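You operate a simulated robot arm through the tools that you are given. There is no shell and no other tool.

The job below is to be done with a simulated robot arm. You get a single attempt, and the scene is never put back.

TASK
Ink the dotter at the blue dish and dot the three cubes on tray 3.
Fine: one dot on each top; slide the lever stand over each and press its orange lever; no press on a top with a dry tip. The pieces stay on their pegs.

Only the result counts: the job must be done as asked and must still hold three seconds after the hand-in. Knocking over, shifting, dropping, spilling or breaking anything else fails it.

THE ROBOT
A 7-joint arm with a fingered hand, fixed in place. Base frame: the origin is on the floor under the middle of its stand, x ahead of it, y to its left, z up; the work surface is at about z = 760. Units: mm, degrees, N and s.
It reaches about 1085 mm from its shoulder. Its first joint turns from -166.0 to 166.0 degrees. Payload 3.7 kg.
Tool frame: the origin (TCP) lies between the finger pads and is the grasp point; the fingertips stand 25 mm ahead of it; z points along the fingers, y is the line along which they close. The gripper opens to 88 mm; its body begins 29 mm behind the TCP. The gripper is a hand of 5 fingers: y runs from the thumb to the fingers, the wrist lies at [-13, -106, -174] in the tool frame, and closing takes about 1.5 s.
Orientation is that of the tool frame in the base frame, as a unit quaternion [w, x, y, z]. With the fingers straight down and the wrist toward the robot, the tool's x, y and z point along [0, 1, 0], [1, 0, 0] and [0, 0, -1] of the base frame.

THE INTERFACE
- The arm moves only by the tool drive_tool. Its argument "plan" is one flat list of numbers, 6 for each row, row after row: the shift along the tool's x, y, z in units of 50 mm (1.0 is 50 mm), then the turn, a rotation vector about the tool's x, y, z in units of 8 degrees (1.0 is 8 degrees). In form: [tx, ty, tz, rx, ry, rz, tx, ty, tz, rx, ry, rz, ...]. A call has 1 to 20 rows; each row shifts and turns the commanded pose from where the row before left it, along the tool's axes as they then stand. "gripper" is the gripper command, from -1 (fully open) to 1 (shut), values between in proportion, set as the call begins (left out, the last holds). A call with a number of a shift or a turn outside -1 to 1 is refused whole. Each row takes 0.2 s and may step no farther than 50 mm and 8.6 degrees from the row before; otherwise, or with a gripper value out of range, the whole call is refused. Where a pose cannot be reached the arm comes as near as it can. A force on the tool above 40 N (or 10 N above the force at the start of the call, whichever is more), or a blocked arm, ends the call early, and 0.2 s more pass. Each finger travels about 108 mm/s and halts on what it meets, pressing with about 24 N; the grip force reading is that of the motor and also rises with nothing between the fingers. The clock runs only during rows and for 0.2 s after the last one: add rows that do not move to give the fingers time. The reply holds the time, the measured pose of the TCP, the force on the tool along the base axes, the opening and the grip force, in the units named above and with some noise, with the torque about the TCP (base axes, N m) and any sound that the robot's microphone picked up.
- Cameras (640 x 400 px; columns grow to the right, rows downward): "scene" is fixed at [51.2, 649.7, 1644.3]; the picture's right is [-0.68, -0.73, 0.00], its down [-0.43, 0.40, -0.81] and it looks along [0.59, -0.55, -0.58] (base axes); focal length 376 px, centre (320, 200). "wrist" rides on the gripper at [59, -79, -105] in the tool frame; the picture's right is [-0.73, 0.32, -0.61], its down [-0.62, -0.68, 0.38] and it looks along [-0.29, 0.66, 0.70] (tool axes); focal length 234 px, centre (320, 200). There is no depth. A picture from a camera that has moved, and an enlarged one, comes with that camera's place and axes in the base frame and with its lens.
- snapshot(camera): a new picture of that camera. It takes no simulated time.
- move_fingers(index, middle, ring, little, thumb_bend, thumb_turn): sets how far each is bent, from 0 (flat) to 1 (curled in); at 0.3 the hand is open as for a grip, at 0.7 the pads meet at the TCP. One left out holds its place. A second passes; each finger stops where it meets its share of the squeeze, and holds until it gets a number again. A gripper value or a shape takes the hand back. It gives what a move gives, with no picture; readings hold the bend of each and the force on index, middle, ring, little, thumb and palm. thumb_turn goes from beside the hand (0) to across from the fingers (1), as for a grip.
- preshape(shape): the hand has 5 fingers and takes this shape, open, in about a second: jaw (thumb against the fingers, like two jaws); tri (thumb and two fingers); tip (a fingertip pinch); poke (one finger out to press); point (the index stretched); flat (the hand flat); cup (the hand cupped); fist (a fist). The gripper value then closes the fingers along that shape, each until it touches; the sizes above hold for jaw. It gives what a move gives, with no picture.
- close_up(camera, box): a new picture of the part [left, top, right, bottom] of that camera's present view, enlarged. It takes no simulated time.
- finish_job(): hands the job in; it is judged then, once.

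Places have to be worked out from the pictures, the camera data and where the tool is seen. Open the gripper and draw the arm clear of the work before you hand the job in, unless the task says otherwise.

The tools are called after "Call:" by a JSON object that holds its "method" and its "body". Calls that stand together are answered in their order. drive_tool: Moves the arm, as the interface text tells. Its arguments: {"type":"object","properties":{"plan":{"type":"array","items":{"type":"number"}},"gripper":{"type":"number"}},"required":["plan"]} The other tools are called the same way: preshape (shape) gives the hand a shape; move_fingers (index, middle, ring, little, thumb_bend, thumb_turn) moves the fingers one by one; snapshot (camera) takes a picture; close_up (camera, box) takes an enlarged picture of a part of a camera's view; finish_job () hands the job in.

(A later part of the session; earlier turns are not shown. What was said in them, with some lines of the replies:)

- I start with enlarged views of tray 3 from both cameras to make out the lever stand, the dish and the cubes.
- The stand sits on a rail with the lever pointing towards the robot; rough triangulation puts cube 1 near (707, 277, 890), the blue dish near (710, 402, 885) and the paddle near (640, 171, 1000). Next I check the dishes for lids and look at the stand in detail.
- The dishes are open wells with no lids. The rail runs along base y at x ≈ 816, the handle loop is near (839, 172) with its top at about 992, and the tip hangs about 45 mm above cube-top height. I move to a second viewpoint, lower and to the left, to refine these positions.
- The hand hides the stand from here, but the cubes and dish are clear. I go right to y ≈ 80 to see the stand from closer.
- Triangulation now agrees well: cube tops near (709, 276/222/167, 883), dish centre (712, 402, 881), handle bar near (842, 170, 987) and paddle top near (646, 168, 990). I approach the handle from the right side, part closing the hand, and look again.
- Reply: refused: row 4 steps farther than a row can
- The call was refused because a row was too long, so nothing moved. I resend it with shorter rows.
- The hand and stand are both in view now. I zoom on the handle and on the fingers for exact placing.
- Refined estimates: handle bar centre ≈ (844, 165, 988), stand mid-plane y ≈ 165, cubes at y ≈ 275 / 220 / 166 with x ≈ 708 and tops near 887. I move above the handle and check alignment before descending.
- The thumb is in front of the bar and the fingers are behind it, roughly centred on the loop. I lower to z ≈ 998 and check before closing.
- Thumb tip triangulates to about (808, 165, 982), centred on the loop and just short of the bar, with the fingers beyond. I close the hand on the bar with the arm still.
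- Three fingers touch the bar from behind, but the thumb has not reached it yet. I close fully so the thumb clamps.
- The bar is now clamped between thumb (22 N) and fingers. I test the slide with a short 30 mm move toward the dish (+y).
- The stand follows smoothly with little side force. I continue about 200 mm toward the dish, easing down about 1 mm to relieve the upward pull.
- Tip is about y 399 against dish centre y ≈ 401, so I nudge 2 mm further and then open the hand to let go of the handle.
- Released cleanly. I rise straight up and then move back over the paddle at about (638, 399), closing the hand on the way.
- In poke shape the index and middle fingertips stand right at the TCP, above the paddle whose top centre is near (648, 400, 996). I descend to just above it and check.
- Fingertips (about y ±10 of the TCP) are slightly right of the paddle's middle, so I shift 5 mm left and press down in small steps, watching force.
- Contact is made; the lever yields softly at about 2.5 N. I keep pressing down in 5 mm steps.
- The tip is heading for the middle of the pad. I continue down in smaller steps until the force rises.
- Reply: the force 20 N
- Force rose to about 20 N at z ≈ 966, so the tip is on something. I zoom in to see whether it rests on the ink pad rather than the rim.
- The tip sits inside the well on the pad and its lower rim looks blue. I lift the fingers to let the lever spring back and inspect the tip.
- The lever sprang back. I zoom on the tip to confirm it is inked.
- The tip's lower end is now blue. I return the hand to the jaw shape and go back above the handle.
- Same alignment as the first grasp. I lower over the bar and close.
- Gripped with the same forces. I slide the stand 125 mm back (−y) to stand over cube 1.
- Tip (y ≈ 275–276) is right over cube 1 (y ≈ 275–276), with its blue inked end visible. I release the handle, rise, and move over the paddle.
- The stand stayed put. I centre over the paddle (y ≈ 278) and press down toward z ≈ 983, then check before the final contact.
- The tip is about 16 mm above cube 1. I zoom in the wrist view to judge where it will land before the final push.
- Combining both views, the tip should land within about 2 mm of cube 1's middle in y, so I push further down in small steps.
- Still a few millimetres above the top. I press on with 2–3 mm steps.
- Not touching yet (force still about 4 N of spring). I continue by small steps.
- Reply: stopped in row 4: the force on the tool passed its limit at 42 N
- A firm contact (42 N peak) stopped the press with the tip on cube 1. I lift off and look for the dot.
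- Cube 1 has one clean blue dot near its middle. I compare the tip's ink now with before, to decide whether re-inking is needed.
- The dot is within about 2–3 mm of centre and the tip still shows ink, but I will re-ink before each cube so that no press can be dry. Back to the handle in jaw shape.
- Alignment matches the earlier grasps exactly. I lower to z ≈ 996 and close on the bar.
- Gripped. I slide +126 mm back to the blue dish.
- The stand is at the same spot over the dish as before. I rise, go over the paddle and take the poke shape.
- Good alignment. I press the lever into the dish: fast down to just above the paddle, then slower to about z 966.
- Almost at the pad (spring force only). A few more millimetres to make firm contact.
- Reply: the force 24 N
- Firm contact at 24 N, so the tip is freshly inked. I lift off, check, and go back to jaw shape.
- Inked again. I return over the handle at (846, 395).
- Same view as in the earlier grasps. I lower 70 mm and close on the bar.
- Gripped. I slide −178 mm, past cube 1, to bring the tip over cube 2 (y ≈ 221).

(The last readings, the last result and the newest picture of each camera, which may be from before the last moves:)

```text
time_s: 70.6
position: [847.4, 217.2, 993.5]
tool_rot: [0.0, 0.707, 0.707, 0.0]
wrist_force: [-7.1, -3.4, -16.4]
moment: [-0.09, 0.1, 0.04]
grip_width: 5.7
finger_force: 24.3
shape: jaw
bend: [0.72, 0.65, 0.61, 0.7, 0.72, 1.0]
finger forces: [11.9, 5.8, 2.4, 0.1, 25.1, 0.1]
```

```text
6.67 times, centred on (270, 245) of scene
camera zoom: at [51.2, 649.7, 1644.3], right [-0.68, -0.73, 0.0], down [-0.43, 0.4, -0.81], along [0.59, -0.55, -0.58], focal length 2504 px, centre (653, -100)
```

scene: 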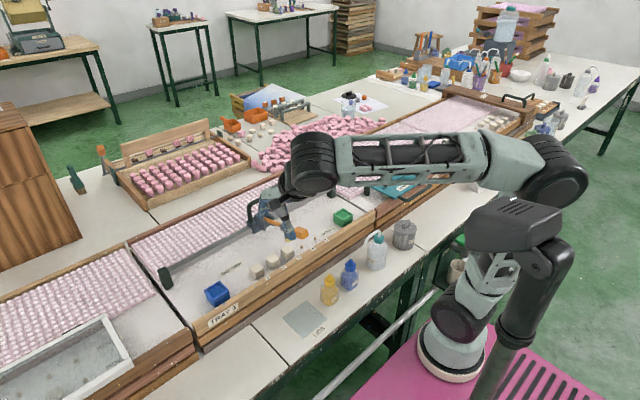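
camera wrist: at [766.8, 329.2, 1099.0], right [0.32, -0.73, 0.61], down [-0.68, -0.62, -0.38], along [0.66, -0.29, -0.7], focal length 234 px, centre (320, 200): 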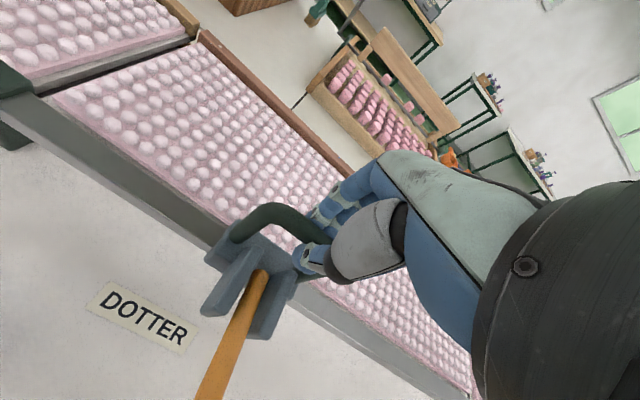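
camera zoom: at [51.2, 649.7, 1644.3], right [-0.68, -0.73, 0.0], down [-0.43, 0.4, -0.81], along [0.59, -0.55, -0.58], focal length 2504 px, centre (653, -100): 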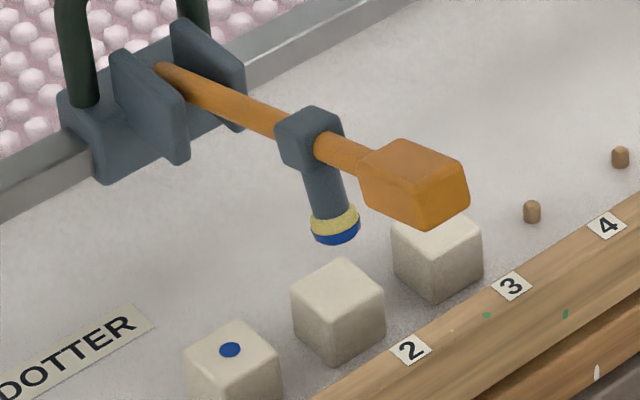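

Tip sits over cube 2 with the same relation as it had over cube 1, so the dot should land near the middle. I release, rise and go over the paddle.

Call:
{"method": "drive_tool", "body": {"plan": [0, 0, 0, 0, 0, 0, 0, 0, 0, 0, 0, 0, 0, 0, 0, 0, 0, 0, 0, 0, 0, 0, 0, 0, 0, 0, 0, 0, 0, 0], "gripper": -0.2}}

Call:
{"method": "drive_tool", "body": {"plan": [0, 0, -0.4, 0, 0, 0, 0, 0, -0.7, 0, 0, 0, 0, 0, -0.9, 0, 0, 0, 0.09, -0.82, 0, 0, 0, 0, 0.09, -0.82, 0, 0, 0, 0, 0, -0.82, 0, 0, 0, 0, 0, -0.82, 0, 0, 0, 0, 0, -0.82, 0, 0, 0, 0, 0, 0, 0, 0, 0, 0]}}

Call:
{"method": "preshape", "body": {"shape": "poke"}}

Call:
{"method": "close_up", "body": {"camera": "scene", "box": [235, 215, 305, 275]}}

Call:
{"method": "close_up", "body": {"camera": "wrist", "box": [180, 140, 380, 320]}}

```text
time_s: 71.8
position: [846.8, 218.3, 995.0]
tool_rot: [0.002, 0.708, 0.707, 0.0]
wrist_force: [-0.6, -0.5, -0.4]
moment: [-0.03, 0.01, -0.01]
grip_width: 52.6
finger_force: 0.1
shape: jaw
bend: [0.29, 0.41, 0.37, 0.43, 0.65, 1.0]
finger forces: [0.1, 0.0, 0.0, 0.1, 0.0, 0.0]
```

```text
time_s: 73.8
position: [641.3, 228.1, 1094.9]
tool_rot: [0.001, 0.708, 0.706, 0.0]
wrist_force: [0.1, -0.1, -0.3]
moment: [0.0, 0.0, 0.01]
grip_width: 52.5
finger_force: 0.1
shape: jaw
bend: [0.29, 0.41, 0.37, 0.43, 0.65, 1.0]
finger forces: [0.0, 0.0, 0.1, 0.1, 0.0, 0.0]
```

```text
time_s: 74.7
position: [643.1, 228.4, 1095.3]
tool_rot: [0.0, 0.708, 0.706, 0.0]
wrist_force: [-0.4, -0.1, -0.1]
moment: [0.03, -0.04, -0.03]
grip_width: 0.0
finger_force: 0.1
shape: poke
bend: [0.7, 0.7, 0.99, 0.99, 1.0, 1.0]
finger forces: [0.0, 0.1, 0.0, 0.0, 0.0, 0.0]
```

```text
6.67 times, centred on (270, 245) of scene
camera zoom: at [51.2, 649.7, 1644.3], right [-0.68, -0.73, 0.0], down [-0.43, 0.4, -0.81], along [0.59, -0.55, -0.58], focal length 2504 px, centre (653, -100)
```

zoom: 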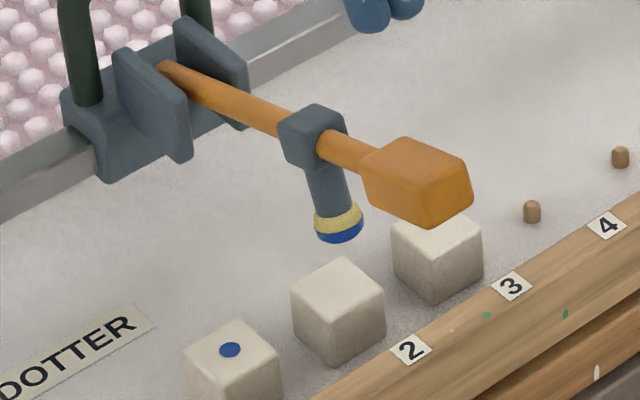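

```text
2.22 times, centred on (280, 230) of wrist
camera zoom: at [563.9, 287.3, 1199.8], right [0.32, -0.73, 0.61], down [-0.68, -0.62, -0.38], along [0.66, -0.29, -0.69], focal length 520 px, centre (409, 133)
```

zoom: 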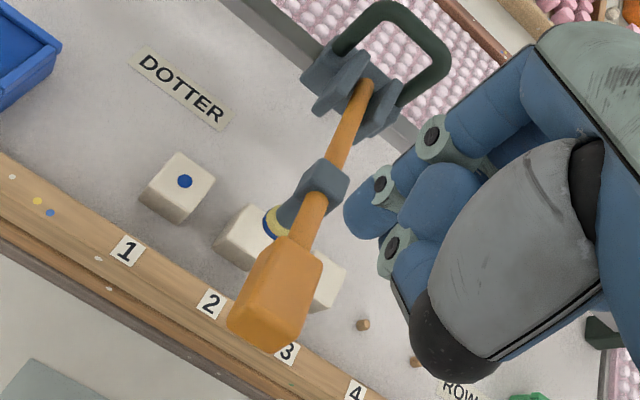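

Ink is visible and the tip is over cube 2. I adjust the press point slightly (−3.5 mm in y) and bring the lever down to just above contact.

Call:
{"method": "drive_tool", "body": {"plan": [-0.07, -0.03, 0.4, 0, 0, 0, 0, 0, 0.4, 0, 0, 0, 0, 0, 0.4, 0, 0, 0, 0, 0, 0.12, 0, 0, 0, 0, 0, 0.12, 0, 0, 0, 0, 0, 0.12, 0, 0, 0, 0, 0, 0.12, 0, 0, 0, 0, 0, 0.12, 0, 0, 0, 0, 0, 0.12, 0, 0, 0, 0, 0, 0.12, 0, 0, 0, 0, 0, 0.12, 0, 0, 0, 0, 0, 0.12, 0, 0, 0, 0, 0, 0.12, 0, 0, 0, 0, 0, 0.06, 0, 0, 0, 0, 0, 0, 0, 0, 0]}}

Call:
{"method": "close_up", "body": {"camera": "scene", "box": [250, 235, 310, 275]}}

```text
time_s: 77.9
position: [640.8, 224.0, 968.9]
tool_rot: [0.0, 0.708, 0.706, 0.001]
wrist_force: [0.6, 0.9, 4.5]
moment: [-0.02, 0.03, 0.03]
grip_width: 0.0
finger_force: 0.1
shape: poke
bend: [0.7, 0.7, 0.99, 0.99, 1.0, 1.0]
finger forces: [0.0, 3.9, 0.0, 0.0, 0.1, 0.0]
```

```text
10.00 times, centred on (280, 255) of scene
camera zoom: at [51.2, 649.7, 1644.3], right [-0.68, -0.73, 0.0], down [-0.43, 0.4, -0.81], along [0.59, -0.55, -0.58], focal length 3756 px, centre (720, -350)
```

zoom: 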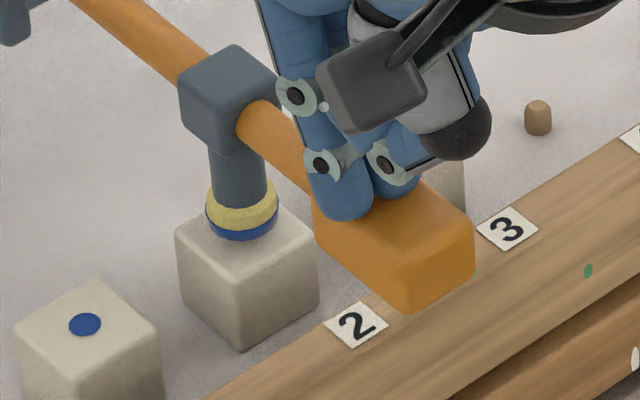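

Tip is well centred just above cube 2. Final 1–1.5 mm steps to contact.

Call:
{"method": "drive_tool", "body": {"plan": [0, 0, 0.03, 0, 0, 0, 0, 0, 0.03, 0, 0, 0, 0, 0, 0.02, 0, 0, 0, 0, 0, 0, 0, 0, 0]}}

Call:
{"method": "close_up", "body": {"camera": "scene", "box": [250, 235, 310, 275]}}

```text
time_s: 78.9
position: [639.9, 223.8, 965.3]
tool_rot: [0.001, 0.708, 0.706, 0.0]
wrist_force: [-1.1, 0.4, 3.5]
moment: [0.03, 0.05, -0.02]
grip_width: 0.0
finger_force: 0.0
shape: poke
bend: [0.7, 0.7, 0.99, 0.99, 1.0, 1.0]
finger forces: [0.0, 3.9, 0.0, 0.0, 0.0, 0.1]
```

```text
10.00 times, centred on (280, 255) of scene
camera zoom: at [51.2, 649.7, 1644.3], right [-0.68, -0.73, 0.0], down [-0.43, 0.4, -0.81], along [0.59, -0.55, -0.58], focal length 3756 px, centre (720, -350)
```

zoom: 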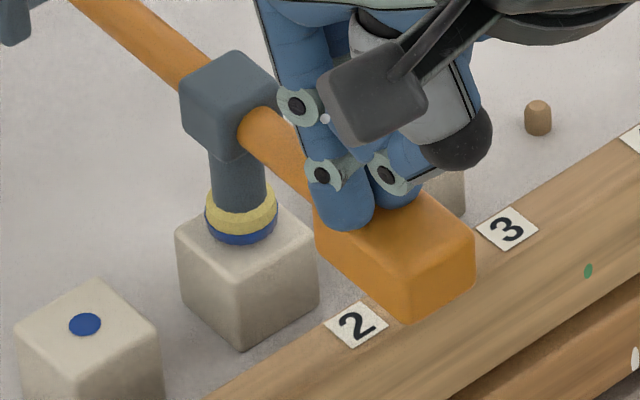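

No contact yet (spring force only). Two more small steps down.

Call:
{"method": "drive_tool", "body": {"plan": [0, 0, 0.025, 0, 0, 0, 0, 0, 0.02, 0, 0, 0, 0, 0, 0, 0, 0, 0]}}

```text
time_s: 79.7
position: [639.7, 224.1, 965.0]
tool_rot: [0.0, 0.708, 0.706, 0.001]
wrist_force: [-1.0, 1.1, 3.7]
moment: [-0.05, 0.04, 0.02]
grip_width: 0.0
finger_force: 0.0
shape: poke
bend: [0.7, 0.7, 0.99, 0.99, 1.0, 1.0]
finger forces: [0.1, 4.1, 0.1, 0.1, 0.1, 0.0]
```

Still just the spring. I continue down 2 mm.

Call:
{"method": "drive_tool", "body": {"plan": [0, 0, 0.02, 0, 0, 0, 0, 0, 0.02, 0, 0, 0, 0, 0, 0, 0, 0, 0]}}

Call:
{"method": "close_up", "body": {"camera": "scene", "box": [250, 235, 310, 275]}}

```text
time_s: 80.5
position: [641.2, 223.2, 964.0]
tool_rot: [0.001, 0.708, 0.707, 0.001]
wrist_force: [-1.4, -0.3, 9.9]
moment: [-0.08, 0.01, -0.01]
grip_width: 0.4
finger_force: 0.0
shape: poke
bend: [0.7, 0.7, 0.99, 0.99, 1.0, 1.0]
finger forces: [2.3, 8.2, 0.1, 0.0, 0.1, 0.0]
```

```text
10.00 times, centred on (280, 255) of scene
camera zoom: at [51.2, 649.7, 1644.3], right [-0.68, -0.73, 0.0], down [-0.43, 0.4, -0.81], along [0.59, -0.55, -0.58], focal length 3756 px, centre (720, -350)
```

zoom: 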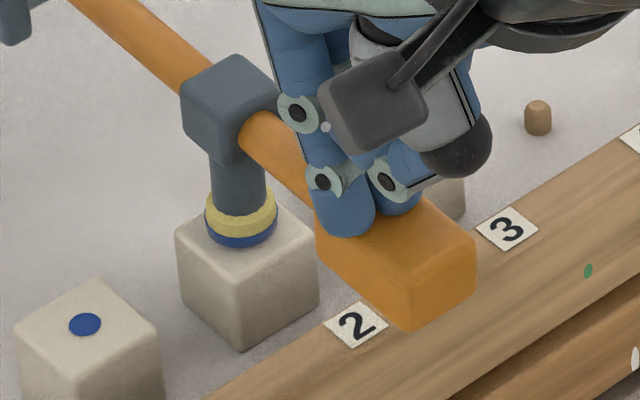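

Contact is starting (10 N). One more millimetre to make the press firm.

Call:
{"method": "drive_tool", "body": {"plan": [0, 0, 0.02, 0, 0, 0, 0, 0, 0, 0, 0, 0, 0, 0, 0, 0, 0, 0]}}

```text
time_s: 81.3
position: [639.7, 223.1, 962.4]
tool_rot: [0.001, 0.708, 0.706, 0.003]
wrist_force: [4.4, 0.8, 28.7]
moment: [-0.13, -0.07, 0.03]
grip_width: 0.0
finger_force: 0.1
shape: poke
bend: [0.7, 0.7, 0.99, 0.99, 1.0, 1.0]
finger forces: [9.0, 20.0, 0.0, 0.0, 0.1, 0.0]
```

A firm 29 N press. I lift off, restore the jaw shape and check the dot on cube 2.

Call:
{"method": "drive_tool", "body": {"plan": [0, 0, -0.1, 0, 0, 0, 0, 0, -0.2, 0, 0, 0, 0, 0, -0.4, 0, 0, 0, 0, 0, -0.6, 0, 0, 0, 0, 0, -0.7, 0, 0, 0, 0, 0, -0.6, 0, 0, 0, 0, 0, 0, 0, 0, 0]}}

Call:
{"method": "preshape", "body": {"shape": "jaw"}}

Call:
{"method": "close_up", "body": {"camera": "scene", "box": [235, 215, 305, 275]}}

Call:
{"method": "close_up", "body": {"camera": "wrist", "box": [180, 140, 380, 320]}}

```text
time_s: 82.9
position: [639.3, 222.7, 1092.3]
tool_rot: [0.0, 0.708, 0.706, 0.001]
wrist_force: [-0.4, -0.3, -0.3]
moment: [-0.02, -0.04, 0.02]
grip_width: 0.0
finger_force: 0.0
shape: poke
bend: [0.7, 0.7, 0.99, 0.99, 1.0, 1.0]
finger forces: [0.1, 0.0, 0.0, 0.1, 0.1, 0.0]
```

```text
time_s: 83.8
position: [638.9, 222.9, 1091.6]
tool_rot: [0.001, 0.707, 0.707, 0.0]
wrist_force: [-0.7, -0.2, -0.4]
moment: [-0.01, 0.0, -0.01]
grip_width: 87.7
finger_force: 0.0
shape: jaw
bend: [0.3, 0.3, 0.3, 0.3, 0.3, 0.98]
finger forces: [0.0, 0.0, 0.1, 0.0, 0.0, 0.0]
```

```text
6.67 times, centred on (270, 245) of scene
camera zoom: at [51.2, 649.7, 1644.3], right [-0.68, -0.73, 0.0], down [-0.43, 0.4, -0.81], along [0.59, -0.55, -0.58], focal length 2504 px, centre (653, -100)
```

zoom: 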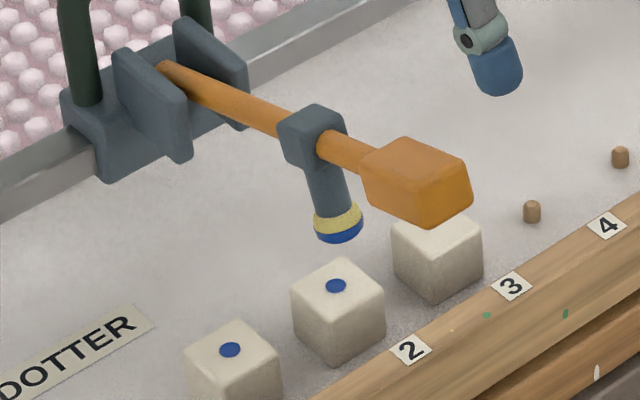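

```text
2.22 times, centred on (280, 230) of wrist
camera zoom: at [560.5, 282.7, 1196.6], right [0.32, -0.73, 0.61], down [-0.68, -0.62, -0.38], along [0.66, -0.29, -0.69], focal length 520 px, centre (409, 133)
```

zoom: 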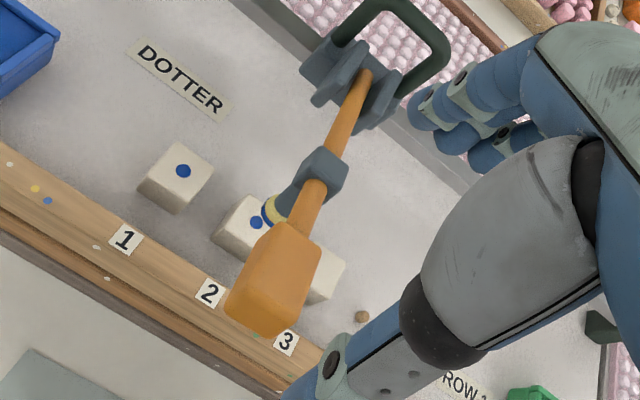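

Cube 2 has one clean dot. I go back to the handle to re-ink once more for cube 3.

Call:
{"method": "drive_tool", "body": {"plan": [-0.06, 0.828, 0, 0, 0, 0, -0.06, 0.828, 0, 0, 0, 0, 0, 0.828, 0, 0, 0, 0, 0, 0.828, 0, 0, 0, 0, 0, 0.828, 0.2, 0, 0, 0, 0, 0, 0.34, 0, 0, 0, 0, 0, 0, 0, 0, 0], "gripper": -0.2}}

Call:
{"method": "close_up", "body": {"camera": "wrist", "box": [180, 140, 380, 320]}}

```text
time_s: 85.4
position: [847.9, 216.2, 1063.4]
tool_rot: [0.0, 0.708, 0.706, 0.0]
wrist_force: [0.5, -0.4, 0.2]
moment: [0.0, 0.03, 0.01]
grip_width: 53.5
finger_force: 0.0
shape: jaw
bend: [0.29, 0.4, 0.37, 0.43, 0.64, 1.0]
finger forces: [0.0, 0.1, 0.1, 0.0, 0.1, 0.1]
```

```text
2.22 times, centred on (280, 230) of wrist
camera zoom: at [769.5, 275.6, 1168.4], right [0.32, -0.73, 0.61], down [-0.68, -0.62, -0.38], along [0.66, -0.29, -0.69], focal length 520 px, centre (409, 133)
```

zoom: 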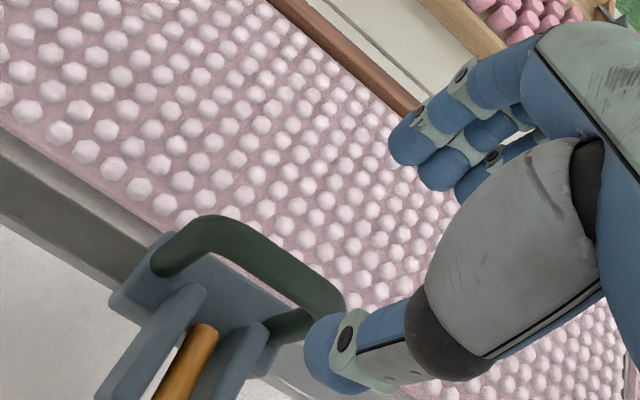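

Alignment is the same as before, with x about 2 mm forward; I correct that, lower and close.

Call:
{"method": "drive_tool", "body": {"plan": [0, -0.03, 0.34, 0, 0, 0, 0, 0, 0.34, 0, 0, 0, 0, 0, 0.34, 0, 0, 0, 0, 0, 0.34, 0, 0, 0, 0, 0, 0, 0, 0, 0]}}

Call:
{"method": "drive_tool", "body": {"plan": [0, 0, 0, 0, 0, 0, 0, 0, 0, 0, 0, 0, 0, 0, 0, 0, 0, 0, 0, 0, 0, 0, 0, 0, 0, 0, 0, 0, 0, 0, 0, 0, 0, 0, 0, 0, 0, 0, 0, 0, 0, 0, 0, 0, 0, 0, 0, 0], "gripper": 1.0}}

```text
time_s: 86.6
position: [845.6, 217.3, 994.2]
tool_rot: [0.001, 0.708, 0.706, 0.001]
wrist_force: [1.2, -0.5, 1.2]
moment: [-0.01, -0.05, 0.03]
grip_width: 53.0
finger_force: 0.1
shape: jaw
bend: [0.29, 0.4, 0.37, 0.43, 0.64, 1.0]
finger forces: [0.0, 0.1, 0.0, 0.1, 0.0, 0.0]
```

```text
time_s: 88.4
position: [844.9, 216.5, 993.8]
tool_rot: [0.0, 0.707, 0.707, 0.0]
wrist_force: [-4.6, -0.5, -14.4]
moment: [0.0, 0.09, 0.05]
grip_width: 5.7
finger_force: 23.5
shape: jaw
bend: [0.72, 0.63, 0.6, 0.7, 0.71, 1.0]
finger forces: [11.3, 5.8, 2.6, 0.0, 23.6, 0.1]
```

Gripped. I slide +178.5 mm to the dish and then release.

Call:
{"method": "drive_tool", "body": {"plan": [0.2, 0, 0.02, 0, 0, 0, 0.35, 0, 0, 0, 0, 0, 0.4, 0, 0, 0, 0, 0, 0.4, 0, 0, 0, 0, 0, 0.4, 0, 0, 0, 0, 0, 0.4, 0, 0, 0, 0, 0, 0.4, 0, 0, 0, 0, 0, 0.4, 0, 0, 0, 0, 0, 0.4, 0, 0, 0, 0, 0, 0.15, 0, 0, 0, 0, 0, 0.07, 0, 0, 0, 0, 0, 0, 0, 0, 0, 0, 0, 0, 0, 0, 0, 0, 0]}}

Call:
{"method": "drive_tool", "body": {"plan": [0, 0, 0, 0, 0, 0, 0, 0, 0, 0, 0, 0, 0, 0, 0, 0, 0, 0, 0, 0, 0, 0, 0, 0, 0, 0, 0, 0, 0, 0], "gripper": -0.2}}

Call:
{"method": "close_up", "body": {"camera": "scene", "box": [140, 190, 300, 320]}}

```text
time_s: 91.2
position: [846.9, 396.8, 994.6]
tool_rot: [0.001, 0.708, 0.707, -0.001]
wrist_force: [-7.3, -1.8, -20.4]
moment: [-0.03, 0.15, 0.05]
grip_width: 4.9
finger_force: 24.1
shape: jaw
bend: [0.72, 0.64, 0.62, 0.7, 0.7, 1.0]
finger forces: [11.9, 5.6, 2.7, 0.0, 25.0, 0.0]
```

```text
time_s: 92.4
position: [846.4, 395.9, 995.7]
tool_rot: [0.0, 0.708, 0.707, 0.001]
wrist_force: [0.5, -0.3, -0.1]
moment: [0.0, -0.03, 0.0]
grip_width: 52.5
finger_force: 0.1
shape: jaw
bend: [0.29, 0.41, 0.37, 0.43, 0.65, 1.0]
finger forces: [0.0, 0.0, 0.1, 0.0, 0.0, 0.1]
```

```text
3.08 times, centred on (220, 255) of scene
camera zoom: at [51.2, 649.7, 1644.3], right [-0.68, -0.73, 0.0], down [-0.43, 0.4, -0.81], along [0.59, -0.55, -0.58], focal length 1156 px, centre (628, 31)
```

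zoom: 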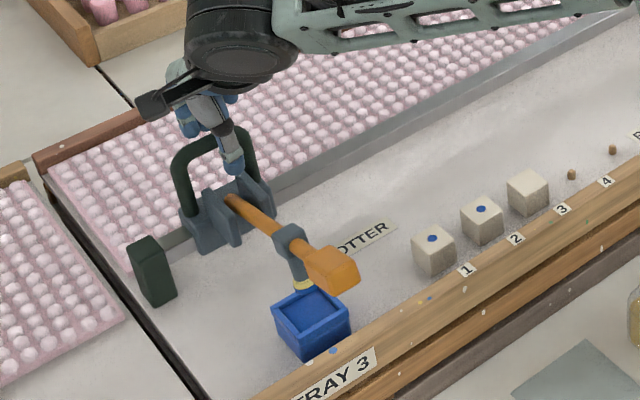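

The stand is over the dish again. I rise, move over the paddle and take the poke shape.

Call:
{"method": "drive_tool", "body": {"plan": [0, 0, -0.4, 0, 0, 0, 0, 0, -0.7, 0, 0, 0, 0, 0, -0.86, 0, 0, 0, 0.085, -0.825, 0, 0, 0, 0, 0.085, -0.825, 0, 0, 0, 0, 0, -0.825, 0, 0, 0, 0, 0, -0.825, 0, 0, 0, 0, 0, -0.825, 0, 0, 0, 0, 0, 0, 0, 0, 0, 0]}}

Call:
{"method": "preshape", "body": {"shape": "poke"}}

Call:
{"method": "close_up", "body": {"camera": "wrist", "box": [180, 140, 380, 320]}}

```text
time_s: 94.4
position: [641.4, 405.7, 1092.9]
tool_rot: [0.0, 0.708, 0.707, 0.0]
wrist_force: [0.4, 0.2, -0.7]
moment: [-0.01, 0.0, -0.01]
grip_width: 52.4
finger_force: 0.2
shape: jaw
bend: [0.29, 0.41, 0.37, 0.43, 0.65, 1.0]
finger forces: [0.0, 0.1, 0.0, 0.0, 0.0, 0.1]
```

```text
time_s: 95.3
position: [641.1, 405.1, 1091.5]
tool_rot: [0.001, 0.708, 0.706, 0.0]
wrist_force: [-0.1, -0.2, -0.2]
moment: [-0.02, 0.0, 0.0]
grip_width: 0.2
finger_force: 0.1
shape: poke
bend: [0.7, 0.7, 0.99, 0.99, 1.0, 1.0]
finger forces: [0.0, 0.0, 0.0, 0.0, 0.0, 0.0]
```

```text
2.22 times, centred on (280, 230) of wrist
camera zoom: at [562.4, 464.6, 1197.2], right [0.32, -0.73, 0.61], down [-0.68, -0.62, -0.38], along [0.66, -0.29, -0.69], focal length 520 px, centre (409, 133)
```

zoom: 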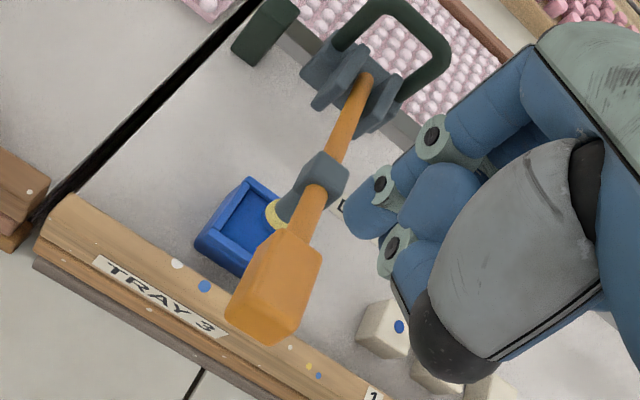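

Alignment matches. I press down as in the second inking.

Call:
{"method": "drive_tool", "body": {"plan": [0, 0, 0.4, 0, 0, 0, 0, 0, 0.4, 0, 0, 0, 0, 0, 0.4, 0, 0, 0, 0, 0, 0.12, 0, 0, 0, 0, 0, 0.12, 0, 0, 0, 0, 0, 0.12, 0, 0, 0, 0, 0, 0.12, 0, 0, 0, 0, 0, 0.12, 0, 0, 0, 0, 0, 0.12, 0, 0, 0, 0, 0, 0.12, 0, 0, 0, 0, 0, 0.12, 0, 0, 0, 0, 0, 0.1, 0, 0, 0, 0, 0, 0.08, 0, 0, 0, 0, 0, 0.06, 0, 0, 0, 0, 0, 0.04, 0, 0, 0, 0, 0, 0.04, 0, 0, 0, 0, 0, 0, 0, 0, 0]}}

Call:
{"method": "drive_tool", "body": {"plan": [0, 0, 0.03, 0, 0, 0, 0, 0, 0.02, 0, 0, 0, 0, 0, 0, 0, 0, 0]}}

```text
time_s: 98.9
position: [639.9, 402.8, 969.6]
tool_rot: [0.001, 0.708, 0.706, 0.001]
wrist_force: [-0.2, 0.8, 3.3]
moment: [-0.02, -0.01, -0.02]
grip_width: 0.1
finger_force: 0.1
shape: poke
bend: [0.7, 0.7, 0.99, 0.99, 1.0, 1.0]
finger forces: [0.1, 3.9, 0.1, 0.0, 0.0, 0.0]
```

```text
time_s: 99.7
position: [638.4, 404.1, 966.4]
tool_rot: [0.001, 0.708, 0.706, 0.0]
wrist_force: [-2.5, 0.8, 4.3]
moment: [0.0, 0.05, -0.04]
grip_width: 0.2
finger_force: 0.1
shape: poke
bend: [0.7, 0.7, 0.99, 0.99, 1.0, 1.0]
finger forces: [0.0, 4.0, 0.1, 0.0, 0.0, 0.1]
```

Still only spring force, so a little further down.

Call:
{"method": "drive_tool", "body": {"plan": [0, 0, 0.02, 0, 0, 0, 0, 0, 0.02, 0, 0, 0, 0, 0, 0, 0, 0, 0]}}

Call:
{"method": "close_up", "body": {"camera": "wrist", "box": [200, 150, 320, 250]}}

```text
time_s: 100.5
position: [640.3, 403.7, 965.6]
tool_rot: [0.001, 0.708, 0.707, 0.002]
wrist_force: [1.4, 0.7, 18.9]
moment: [-0.15, -0.03, 0.03]
grip_width: 0.0
finger_force: 0.0
shape: poke
bend: [0.7, 0.7, 0.99, 0.99, 1.0, 1.0]
finger forces: [4.0, 15.5, 0.0, 0.0, 0.0, 0.1]
```

```text
4.00 times, centred on (260, 200) of wrist
camera zoom: at [561.0, 463.3, 1071.2], right [0.32, -0.73, 0.61], down [-0.68, -0.62, -0.39], along [0.66, -0.29, -0.69], focal length 937 px, centre (560, 200)
```

zoom: 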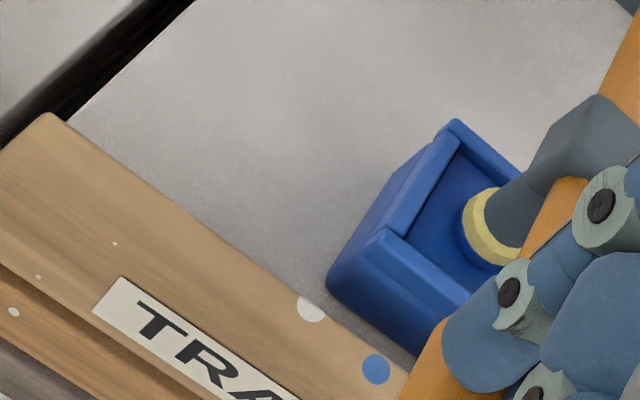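

The tip is on the pad at 19 N, as in the first inking. I lift off and return to jaw shape.

Call:
{"method": "drive_tool", "body": {"plan": [0, 0, 0, 0, 0, 0, 0, 0, -0.1, 0, 0, 0, 0, 0, -0.2, 0, 0, 0, 0, 0, -0.4, 0, 0, 0, 0, 0, -0.6, 0, 0, 0, 0, 0, -0.7, 0, 0, 0, 0, 0, -0.55, 0, 0, 0, 0, 0, 0, 0, 0, 0]}}

Call:
{"method": "preshape", "body": {"shape": "jaw"}}

Call:
{"method": "close_up", "body": {"camera": "scene", "box": [190, 240, 250, 300]}}

```text
time_s: 102.3
position: [639.6, 404.6, 1091.4]
tool_rot: [0.001, 0.708, 0.707, 0.0]
wrist_force: [0.7, -0.3, 0.7]
moment: [-0.01, 0.0, 0.0]
grip_width: 0.3
finger_force: 0.1
shape: poke
bend: [0.7, 0.7, 0.99, 0.99, 1.0, 1.0]
finger forces: [0.0, 0.1, 0.0, 0.0, 0.0, 0.0]
```

```text
time_s: 103.2
position: [639.0, 403.9, 1089.9]
tool_rot: [0.0, 0.708, 0.706, 0.0]
wrist_force: [0.1, 0.5, -0.8]
moment: [-0.01, -0.02, 0.01]
grip_width: 88.0
finger_force: 0.0
shape: jaw
bend: [0.3, 0.3, 0.3, 0.3, 0.3, 0.98]
finger forces: [0.0, 0.1, 0.0, 0.0, 0.0, 0.0]
```

```text
6.67 times, centred on (220, 270) of scene
camera zoom: at [51.2, 649.7, 1644.3], right [-0.68, -0.73, 0.0], down [-0.43, 0.4, -0.81], along [0.59, -0.55, -0.58], focal length 2504 px, centre (987, -267)
```

zoom: 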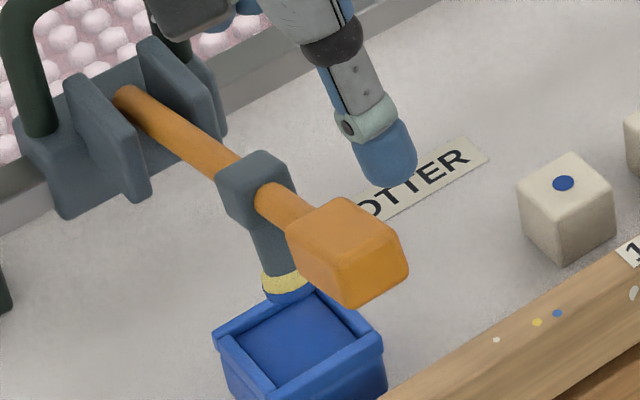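

Inked for cube 3. Back over the handle.

Call:
{"method": "drive_tool", "body": {"plan": [-0.085, 0.827, 0, 0, 0, 0, -0.085, 0.827, 0, 0, 0, 0, 0, 0.827, 0, 0, 0, 0, 0, 0.827, 0, 0, 0, 0, 0, 0.827, 0.2, 0, 0, 0, 0, 0, 0.33, 0, 0, 0, 0, 0, 0, 0, 0, 0], "gripper": -0.2}}

Call:
{"method": "close_up", "body": {"camera": "wrist", "box": [180, 140, 380, 320]}}

```text
time_s: 104.8
position: [847.0, 395.7, 1066.3]
tool_rot: [0.001, 0.708, 0.706, 0.001]
wrist_force: [1.0, -0.4, 0.3]
moment: [-0.03, 0.01, 0.0]
grip_width: 53.2
finger_force: 0.1
shape: jaw
bend: [0.29, 0.4, 0.37, 0.43, 0.64, 1.0]
finger forces: [0.0, 0.0, 0.0, 0.0, 0.0, 0.1]
```

```text
2.22 times, centred on (280, 230) of wrist
camera zoom: at [767.5, 455.2, 1171.0], right [0.32, -0.73, 0.61], down [-0.68, -0.62, -0.38], along [0.66, -0.29, -0.69], focal length 520 px, centre (409, 133)
```

zoom: 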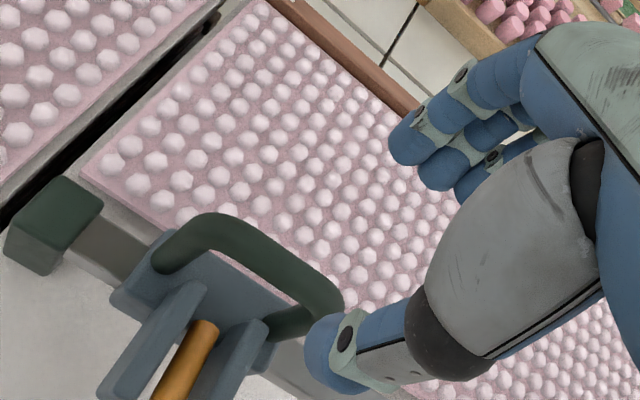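

Aligned as before. Lower and close on the bar.

Call:
{"method": "drive_tool", "body": {"plan": [0, -0.015, 0.35, 0, 0, 0, 0, 0, 0.35, 0, 0, 0, 0, 0, 0.35, 0, 0, 0, 0, 0, 0.36, 0, 0, 0, 0, 0, 0, 0, 0, 0]}}

Call:
{"method": "drive_tool", "body": {"plan": [0, 0, 0, 0, 0, 0, 0, 0, 0, 0, 0, 0, 0, 0, 0, 0, 0, 0, 0, 0, 0, 0, 0, 0, 0, 0, 0, 0, 0, 0, 0, 0, 0, 0, 0, 0, 0, 0, 0, 0, 0, 0, 0, 0, 0, 0, 0, 0], "gripper": 1.0}}

```text
time_s: 106.0
position: [845.1, 393.7, 995.2]
tool_rot: [0.001, 0.708, 0.706, 0.001]
wrist_force: [0.5, -0.3, 0.0]
moment: [-0.02, -0.02, 0.01]
grip_width: 53.1
finger_force: 0.1
shape: jaw
bend: [0.29, 0.4, 0.37, 0.43, 0.64, 1.0]
finger forces: [0.1, 0.0, 0.1, 0.0, 0.1, 0.0]
```

```text
time_s: 107.8
position: [844.3, 393.9, 994.2]
tool_rot: [0.0, 0.708, 0.706, -0.001]
wrist_force: [-3.3, -1.8, -14.0]
moment: [-0.04, 0.04, 0.04]
grip_width: 6.5
finger_force: 24.1
shape: jaw
bend: [0.72, 0.62, 0.59, 0.7, 0.71, 1.0]
finger forces: [11.4, 5.8, 2.7, 0.1, 22.9, 0.0]
```

Gripped. I slide −232.5 mm to cube 3 (y ≈ 166).

Call:
{"method": "drive_tool", "body": {"plan": [-0.2, 0, 0.02, 0, 0, 0, -0.35, 0, 0, 0, 0, 0, -0.4, 0, 0, 0, 0, 0, -0.4, 0, 0, 0, 0, 0, -0.4, 0, 0, 0, 0, 0, -0.4, 0, 0, 0, 0, 0, -0.4, 0, 0, 0, 0, 0, -0.4, 0, 0, 0, 0, 0, -0.4, 0, 0, 0, 0, 0, -0.4, 0, 0, 0, 0, 0, -0.4, 0, 0, 0, 0, 0, -0.3, 0, 0, 0, 0, 0, -0.15, 0, 0, 0, 0, 0, -0.05, 0, 0, 0, 0, 0, 0, 0, 0, 0, 0, 0, 0, 0, 0, 0, 0, 0]}}

Call:
{"method": "close_up", "body": {"camera": "scene", "box": [250, 200, 320, 260]}}

```text
time_s: 111.2
position: [845.2, 162.4, 994.3]
tool_rot: [0.001, 0.708, 0.707, 0.001]
wrist_force: [-1.3, -4.0, -12.3]
moment: [-0.04, 0.01, 0.05]
grip_width: 6.0
finger_force: 23.7
shape: jaw
bend: [0.72, 0.63, 0.6, 0.7, 0.71, 1.0]
finger forces: [12.4, 6.1, 3.7, 0.1, 22.1, 0.1]
```

```text
6.67 times, centred on (285, 230) of scene
camera zoom: at [51.2, 649.7, 1644.3], right [-0.68, -0.73, 0.0], down [-0.43, 0.4, -0.81], along [0.59, -0.55, -0.58], focal length 2504 px, centre (553, 0)
```

zoom: 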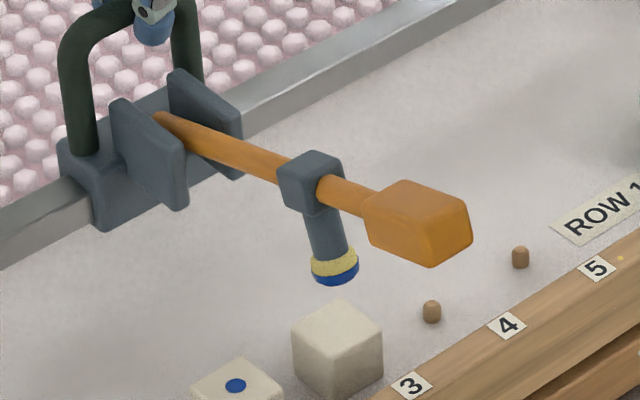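

Tip is over cube 3, if anything slightly better centred. I release, rise and go to the paddle in poke shape.

Call:
{"method": "drive_tool", "body": {"plan": [0, 0, 0, 0, 0, 0, 0, 0, 0, 0, 0, 0, 0, 0, 0, 0, 0, 0, 0, 0, 0, 0, 0, 0, 0, 0, 0, 0, 0, 0], "gripper": -0.2}}

Call:
{"method": "drive_tool", "body": {"plan": [0, 0, -0.4, 0, 0, 0, 0, 0, -0.7, 0, 0, 0, 0, 0, -0.9, 0, 0, 0, 0.08, -0.82, 0, 0, 0, 0, 0.08, -0.82, 0, 0, 0, 0, 0, -0.82, 0, 0, 0, 0, 0, -0.82, 0, 0, 0, 0, 0, -0.82, 0, 0, 0, 0, 0, 0, 0, 0, 0, 0]}}

Call:
{"method": "preshape", "body": {"shape": "poke"}}

Call:
{"method": "close_up", "body": {"camera": "scene", "box": [250, 200, 320, 260]}}

Call:
{"method": "close_up", "body": {"camera": "wrist", "box": [180, 140, 380, 320]}}

```text
time_s: 112.4
position: [845.0, 162.9, 994.6]
tool_rot: [0.0, 0.708, 0.706, 0.001]
wrist_force: [0.8, 0.1, 0.9]
moment: [0.01, 0.02, 0.01]
grip_width: 52.6
finger_force: 0.0
shape: jaw
bend: [0.29, 0.41, 0.37, 0.43, 0.65, 1.0]
finger forces: [0.0, 0.0, 0.0, 0.0, 0.0, 0.0]
```

```text
time_s: 114.4
position: [637.7, 171.9, 1093.7]
tool_rot: [0.001, 0.708, 0.707, 0.001]
wrist_force: [-0.5, 0.4, 0.1]
moment: [0.0, -0.01, 0.04]
grip_width: 52.4
finger_force: 0.1
shape: jaw
bend: [0.29, 0.41, 0.37, 0.43, 0.65, 1.0]
finger forces: [0.1, 0.0, 0.0, 0.0, 0.0, 0.0]
```

```text
time_s: 115.3
position: [638.3, 172.7, 1094.5]
tool_rot: [0.0, 0.707, 0.707, 0.001]
wrist_force: [-0.5, 0.7, -0.2]
moment: [-0.04, 0.01, 0.01]
grip_width: 0.0
finger_force: 0.0
shape: poke
bend: [0.7, 0.7, 0.99, 0.99, 1.0, 1.0]
finger forces: [0.0, 0.1, 0.0, 0.1, 0.0, 0.0]
```

```text
6.67 times, centred on (285, 230) of scene
camera zoom: at [51.2, 649.7, 1644.3], right [-0.68, -0.73, 0.0], down [-0.43, 0.4, -0.81], along [0.59, -0.55, -0.58], focal length 2504 px, centre (553, 0)
```

zoom: 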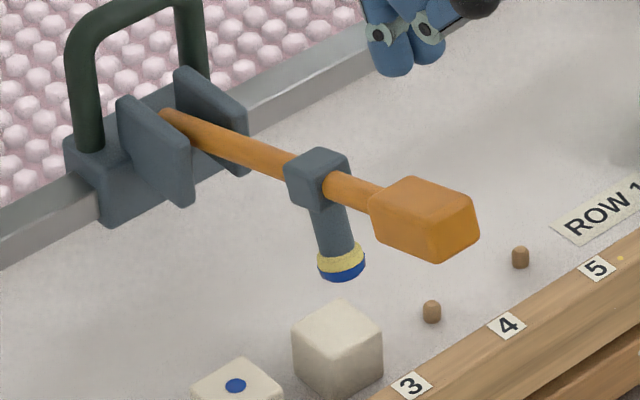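

```text
2.22 times, centred on (280, 230) of wrist
camera zoom: at [560.0, 231.7, 1198.8], right [0.32, -0.73, 0.61], down [-0.68, -0.62, -0.38], along [0.66, -0.29, -0.69], focal length 520 px, centre (409, 133)
```

zoom: 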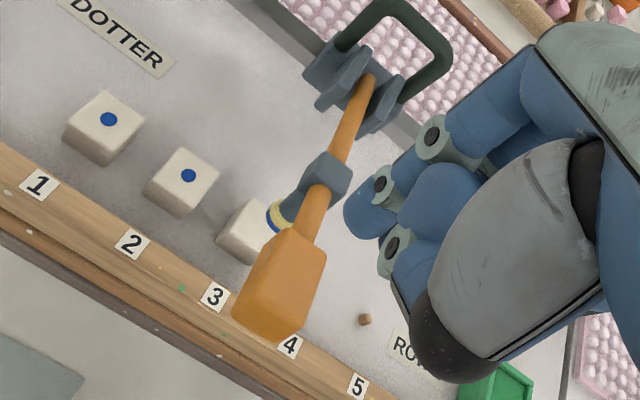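

The stand shifted about 2–3 mm on release; the tip is still over cube 3's top. I lower the lever to just above contact to judge the landing point before committing.

Call:
{"method": "drive_tool", "body": {"plan": [-0.06, 0.05, 0.4, 0, 0, 0, 0, 0, 0.4, 0, 0, 0, 0, 0, 0.4, 0, 0, 0, 0, 0, 0.12, 0, 0, 0, 0, 0, 0.12, 0, 0, 0, 0, 0, 0.12, 0, 0, 0, 0, 0, 0.12, 0, 0, 0, 0, 0, 0.12, 0, 0, 0, 0, 0, 0.12, 0, 0, 0, 0, 0, 0.12, 0, 0, 0, 0, 0, 0.12, 0, 0, 0, 0, 0, 0.12, 0, 0, 0, 0, 0, 0.1, 0, 0, 0, 0, 0, 0, 0, 0, 0]}}

Call:
{"method": "close_up", "body": {"camera": "scene", "box": [265, 220, 325, 260]}}

Call:
{"method": "close_up", "body": {"camera": "wrist", "box": [220, 160, 320, 240]}}

```text
time_s: 118.3
position: [644.5, 167.2, 976.2]
tool_rot: [0.001, 0.708, 0.707, 0.001]
wrist_force: [-1.0, 0.9, 3.3]
moment: [-0.02, 0.01, -0.04]
grip_width: 0.1
finger_force: 0.1
shape: poke
bend: [0.7, 0.7, 0.99, 0.99, 1.0, 1.0]
finger forces: [0.1, 3.7, 0.0, 0.0, 0.0, 0.1]
```

```text
10.00 times, centred on (295, 240) of scene
camera zoom: at [51.2, 649.7, 1644.3], right [-0.68, -0.73, 0.0], down [-0.43, 0.4, -0.81], along [0.59, -0.55, -0.58], focal length 3756 px, centre (570, -200)
```

zoom: 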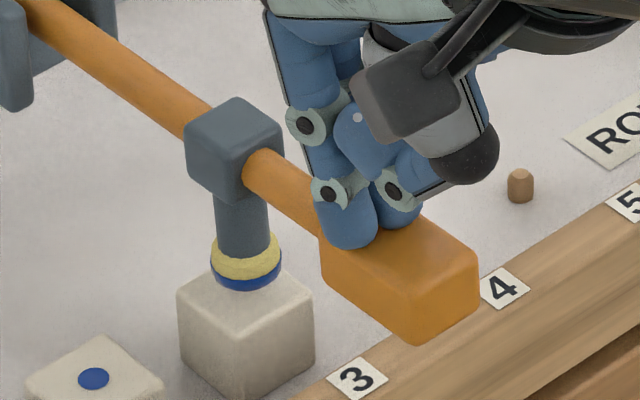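

```text
5.00 times, centred on (270, 200) of wrist
camera zoom: at [564.2, 227.1, 1080.7], right [0.32, -0.73, 0.61], down [-0.68, -0.62, -0.38], along [0.66, -0.29, -0.69], focal length 1171 px, centre (570, 200)
```

zoom: 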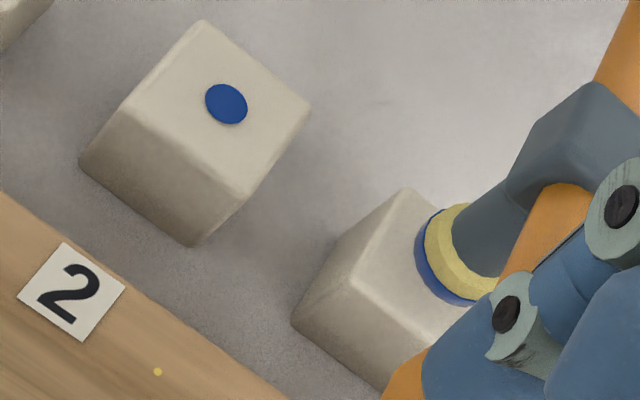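

Tip-to-cube relation matches cube 2's just before its well-centred dot. I continue down in small steps.

Call:
{"method": "drive_tool", "body": {"plan": [0, 0, 0.08, 0, 0, 0, 0, 0, 0.06, 0, 0, 0, 0, 0, 0.05, 0, 0, 0, 0, 0, 0, 0, 0, 0]}}

Call:
{"method": "drive_tool", "body": {"plan": [0, 0, 0.02, 0, 0, 0, 0, 0, 0.02, 0, 0, 0, 0, 0, 0, 0, 0, 0]}}

```text
time_s: 119.3
position: [643.7, 167.6, 967.4]
tool_rot: [0.0, 0.708, 0.706, 0.001]
wrist_force: [-1.5, 0.2, 4.2]
moment: [-0.06, 0.04, 0.02]
grip_width: 0.0
finger_force: 0.1
shape: poke
bend: [0.7, 0.7, 0.99, 0.99, 1.0, 1.0]
finger forces: [0.0, 4.1, 0.0, 0.0, 0.0, 0.0]
```

```text
time_s: 120.1
position: [642.9, 168.3, 964.5]
tool_rot: [0.0, 0.708, 0.707, 0.001]
wrist_force: [-1.1, -1.1, 4.4]
moment: [-0.11, 0.01, -0.04]
grip_width: 0.0
finger_force: 0.0
shape: poke
bend: [0.7, 0.7, 0.99, 0.99, 1.0, 1.0]
finger forces: [0.0, 4.2, 0.0, 0.0, 0.0, 0.1]
```

Still spring force only; 1 mm steps further.

Call:
{"method": "drive_tool", "body": {"plan": [0, 0, 0.02, 0, 0, 0, 0, 0, 0.02, 0, 0, 0, 0, 0, 0, 0, 0, 0]}}

Call:
{"method": "close_up", "body": {"camera": "scene", "box": [265, 220, 325, 260]}}

```text
time_s: 120.9
position: [644.0, 168.1, 961.9]
tool_rot: [0.0, 0.708, 0.706, 0.002]
wrist_force: [-0.8, -3.0, 21.7]
moment: [-0.17, 0.01, -0.01]
grip_width: 0.0
finger_force: 0.1
shape: poke
bend: [0.7, 0.7, 0.99, 0.99, 1.0, 1.0]
finger forces: [8.1, 13.2, 0.0, 0.0, 0.0, 0.0]
```

```text
10.00 times, centred on (295, 240) of scene
camera zoom: at [51.2, 649.7, 1644.3], right [-0.68, -0.73, 0.0], down [-0.43, 0.4, -0.81], along [0.59, -0.55, -0.58], focal length 3756 px, centre (570, -200)
```

zoom: 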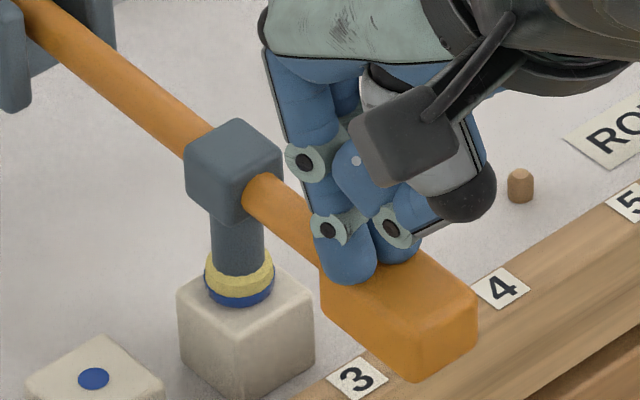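

Firm contact at 22 N on cube 3. I add half a millimetre within the same press, then lift.

Call:
{"method": "drive_tool", "body": {"plan": [0, 0, 0.01, 0, 0, 0, 0, 0, 0, 0, 0, 0]}}

Call:
{"method": "drive_tool", "body": {"plan": [0, 0, -0.1, 0, 0, 0, 0, 0, -0.2, 0, 0, 0, 0, 0, -0.4, 0, 0, 0, 0, 0, -0.6, 0, 0, 0, 0, 0, -0.7, 0, 0, 0, 0, 0, -0.6, 0, 0, 0, 0, 0, 0, 0, 0, 0]}}

Call:
{"method": "close_up", "body": {"camera": "scene", "box": [235, 210, 325, 270]}}

Call:
{"method": "close_up", "body": {"camera": "wrist", "box": [180, 140, 380, 320]}}

```text
time_s: 121.5
position: [645.1, 167.9, 962.3]
tool_rot: [0.002, 0.708, 0.706, 0.002]
wrist_force: [4.7, -0.3, 34.6]
moment: [-0.2, -0.13, 0.05]
grip_width: 0.2
finger_force: 0.0
shape: poke
bend: [0.7, 0.7, 0.99, 0.99, 1.0, 1.0]
finger forces: [13.4, 21.8, 0.0, 0.1, 0.0, 0.0]
```

```text
time_s: 123.1
position: [642.1, 168.3, 1090.4]
tool_rot: [0.001, 0.708, 0.706, 0.001]
wrist_force: [0.3, 0.1, -0.9]
moment: [0.0, 0.02, 0.01]
grip_width: 0.1
finger_force: 0.1
shape: poke
bend: [0.7, 0.7, 0.99, 0.99, 1.0, 1.0]
finger forces: [0.0, 0.0, 0.0, 0.1, 0.0, 0.0]
```

```text
6.67 times, centred on (280, 240) of scene
camera zoom: at [51.2, 649.7, 1644.3], right [-0.68, -0.73, 0.0], down [-0.43, 0.4, -0.81], along [0.59, -0.55, -0.58], focal length 2504 px, centre (587, -67)
```

zoom: 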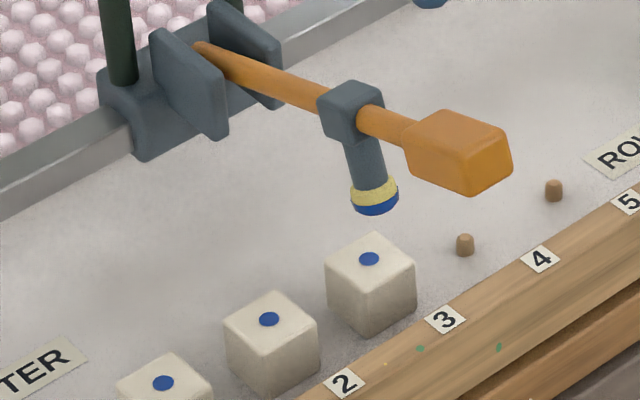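

```text
2.22 times, centred on (280, 230) of wrist
camera zoom: at [563.4, 227.8, 1195.6], right [0.32, -0.73, 0.61], down [-0.68, -0.62, -0.38], along [0.66, -0.29, -0.69], focal length 520 px, centre (409, 133)
```

zoom: 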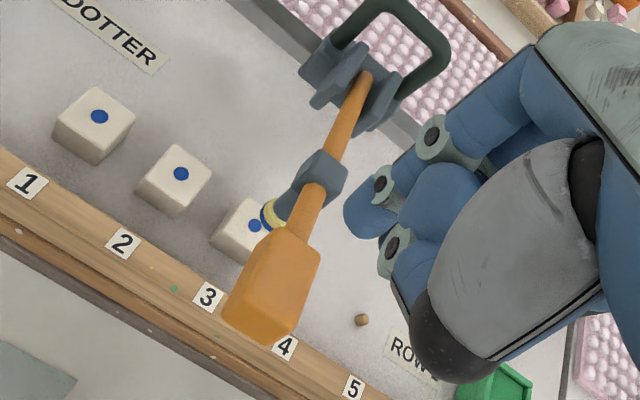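

All three cubes carry one blue dot each and sit upright on their pegs. I raise the arm, open the hand and draw back to the starting area.

Call:
{"method": "drive_tool", "body": {"plan": [0, 0, -0.8, 0, 0, 0, 0, -0.3, -0.8, 0, 0, 0, 0, -0.5, -0.8, 0, 0, 0, 0, -0.8, -0.4, 0, 0, 0, 0, -0.8, -0.2, 0, 0, 0, 0, 0, 0, 0, 0, 0]}}

Call:
{"method": "preshape", "body": {"shape": "jaw"}}

Call:
{"method": "drive_tool", "body": {"plan": [0, 0, 0, 0, 0, 0, 0, 0, 0, 0, 0, 0, 0, 0, 0, 0, 0, 0], "gripper": -1}}

Call:
{"method": "snapshot", "body": {"camera": "scene"}}

Call:
{"method": "close_up", "body": {"camera": "scene", "box": [190, 180, 350, 310]}}

Call:
{"method": "close_up", "body": {"camera": "scene", "box": [240, 235, 305, 280]}}

```text
time_s: 124.5
position: [522.4, 169.2, 1239.0]
tool_rot: [0.0, 0.707, 0.707, 0.001]
wrist_force: [-0.4, -0.4, -0.6]
moment: [0.0, -0.03, -0.05]
grip_width: 0.2
finger_force: 0.0
shape: poke
bend: [0.7, 0.7, 0.99, 0.99, 1.0, 1.0]
finger forces: [0.1, 0.1, 0.0, 0.0, 0.0, 0.0]
```

```text
time_s: 125.4
position: [522.1, 168.0, 1240.1]
tool_rot: [0.0, 0.707, 0.707, 0.001]
wrist_force: [-1.2, -0.4, -0.1]
moment: [0.03, -0.01, 0.01]
grip_width: 88.1
finger_force: 0.1
shape: jaw
bend: [0.3, 0.3, 0.3, 0.3, 0.3, 0.98]
finger forces: [0.1, 0.0, 0.0, 0.0, 0.0, 0.1]
```

```text
time_s: 126.2
position: [521.3, 169.0, 1239.2]
tool_rot: [0.001, 0.707, 0.707, 0.0]
wrist_force: [-0.1, -0.1, 0.2]
moment: [0.02, 0.0, -0.02]
grip_width: 87.7
finger_force: 0.1
shape: jaw
bend: [0.3, 0.3, 0.3, 0.3, 0.3, 0.98]
finger forces: [0.1, 0.0, 0.0, 0.0, 0.0, 0.0]
```

```text
taken
```

scene: 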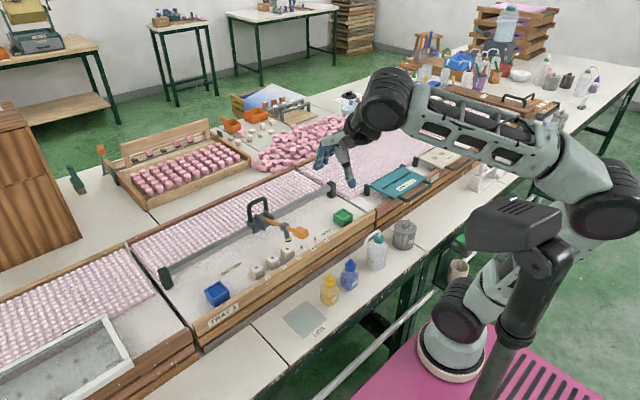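

```text
3.08 times, centred on (270, 245) of scene
camera zoom: at [51.2, 649.7, 1644.3], right [-0.68, -0.73, 0.0], down [-0.43, 0.4, -0.81], along [0.59, -0.55, -0.58], focal length 1156 px, centre (474, 62)
```

zoom: 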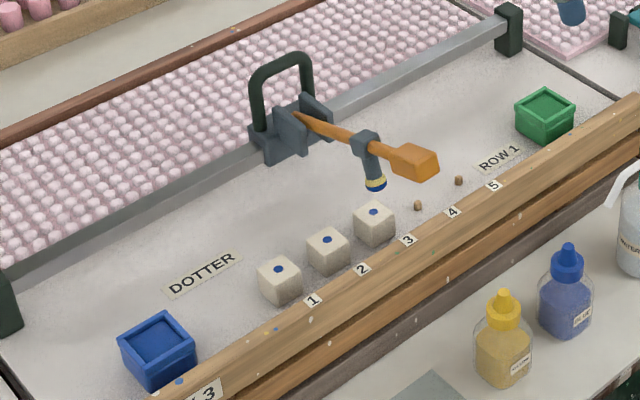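

```text
8.89 times, centred on (272, 258) of scene
camera zoom: at [51.2, 649.7, 1644.3], right [-0.68, -0.73, 0.0], down [-0.43, 0.4, -0.81], along [0.59, -0.55, -0.58], focal length 3339 px, centre (742, -311)
```

zoom: 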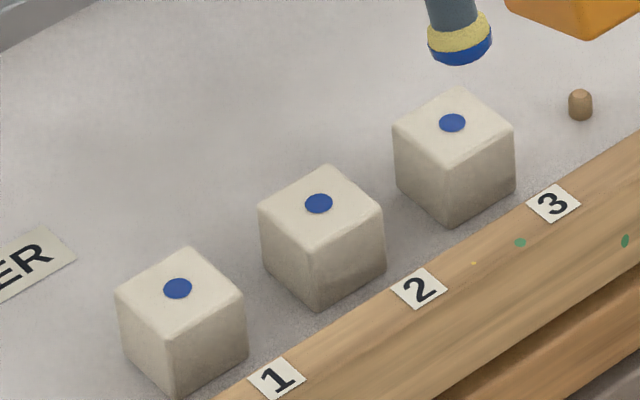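

Each of the three cubes on tray 3 shows one clean blue dot near the middle of its top and still sits on its peg. Nothing else has moved, the hand is open and the arm is clear, so I hand the job in.

Call:
{"method": "finish_job", "body": {}}

```text
The job is handed in.
```

I've dotted all three cubes on tray 3 and handed the job in. The final pictures show one blue dot near the middle of each top.

- **Inking:** I inked the dotter at the blue dish before each cube, so no top was pressed with a dry tip.
- **Pressing:** I slid the lever stand over each cube and pressed its orange lever once. On cube 1, the push briefly peaked at 42 N and stopped at the arm's force limit. The dot is clean and the cube didn't move.
- **Final state:** The cubes are still on their pegs, and nothing else looks moved or spilled. The stand is over cube 3, the hand is open and the arm is clear of the tray.
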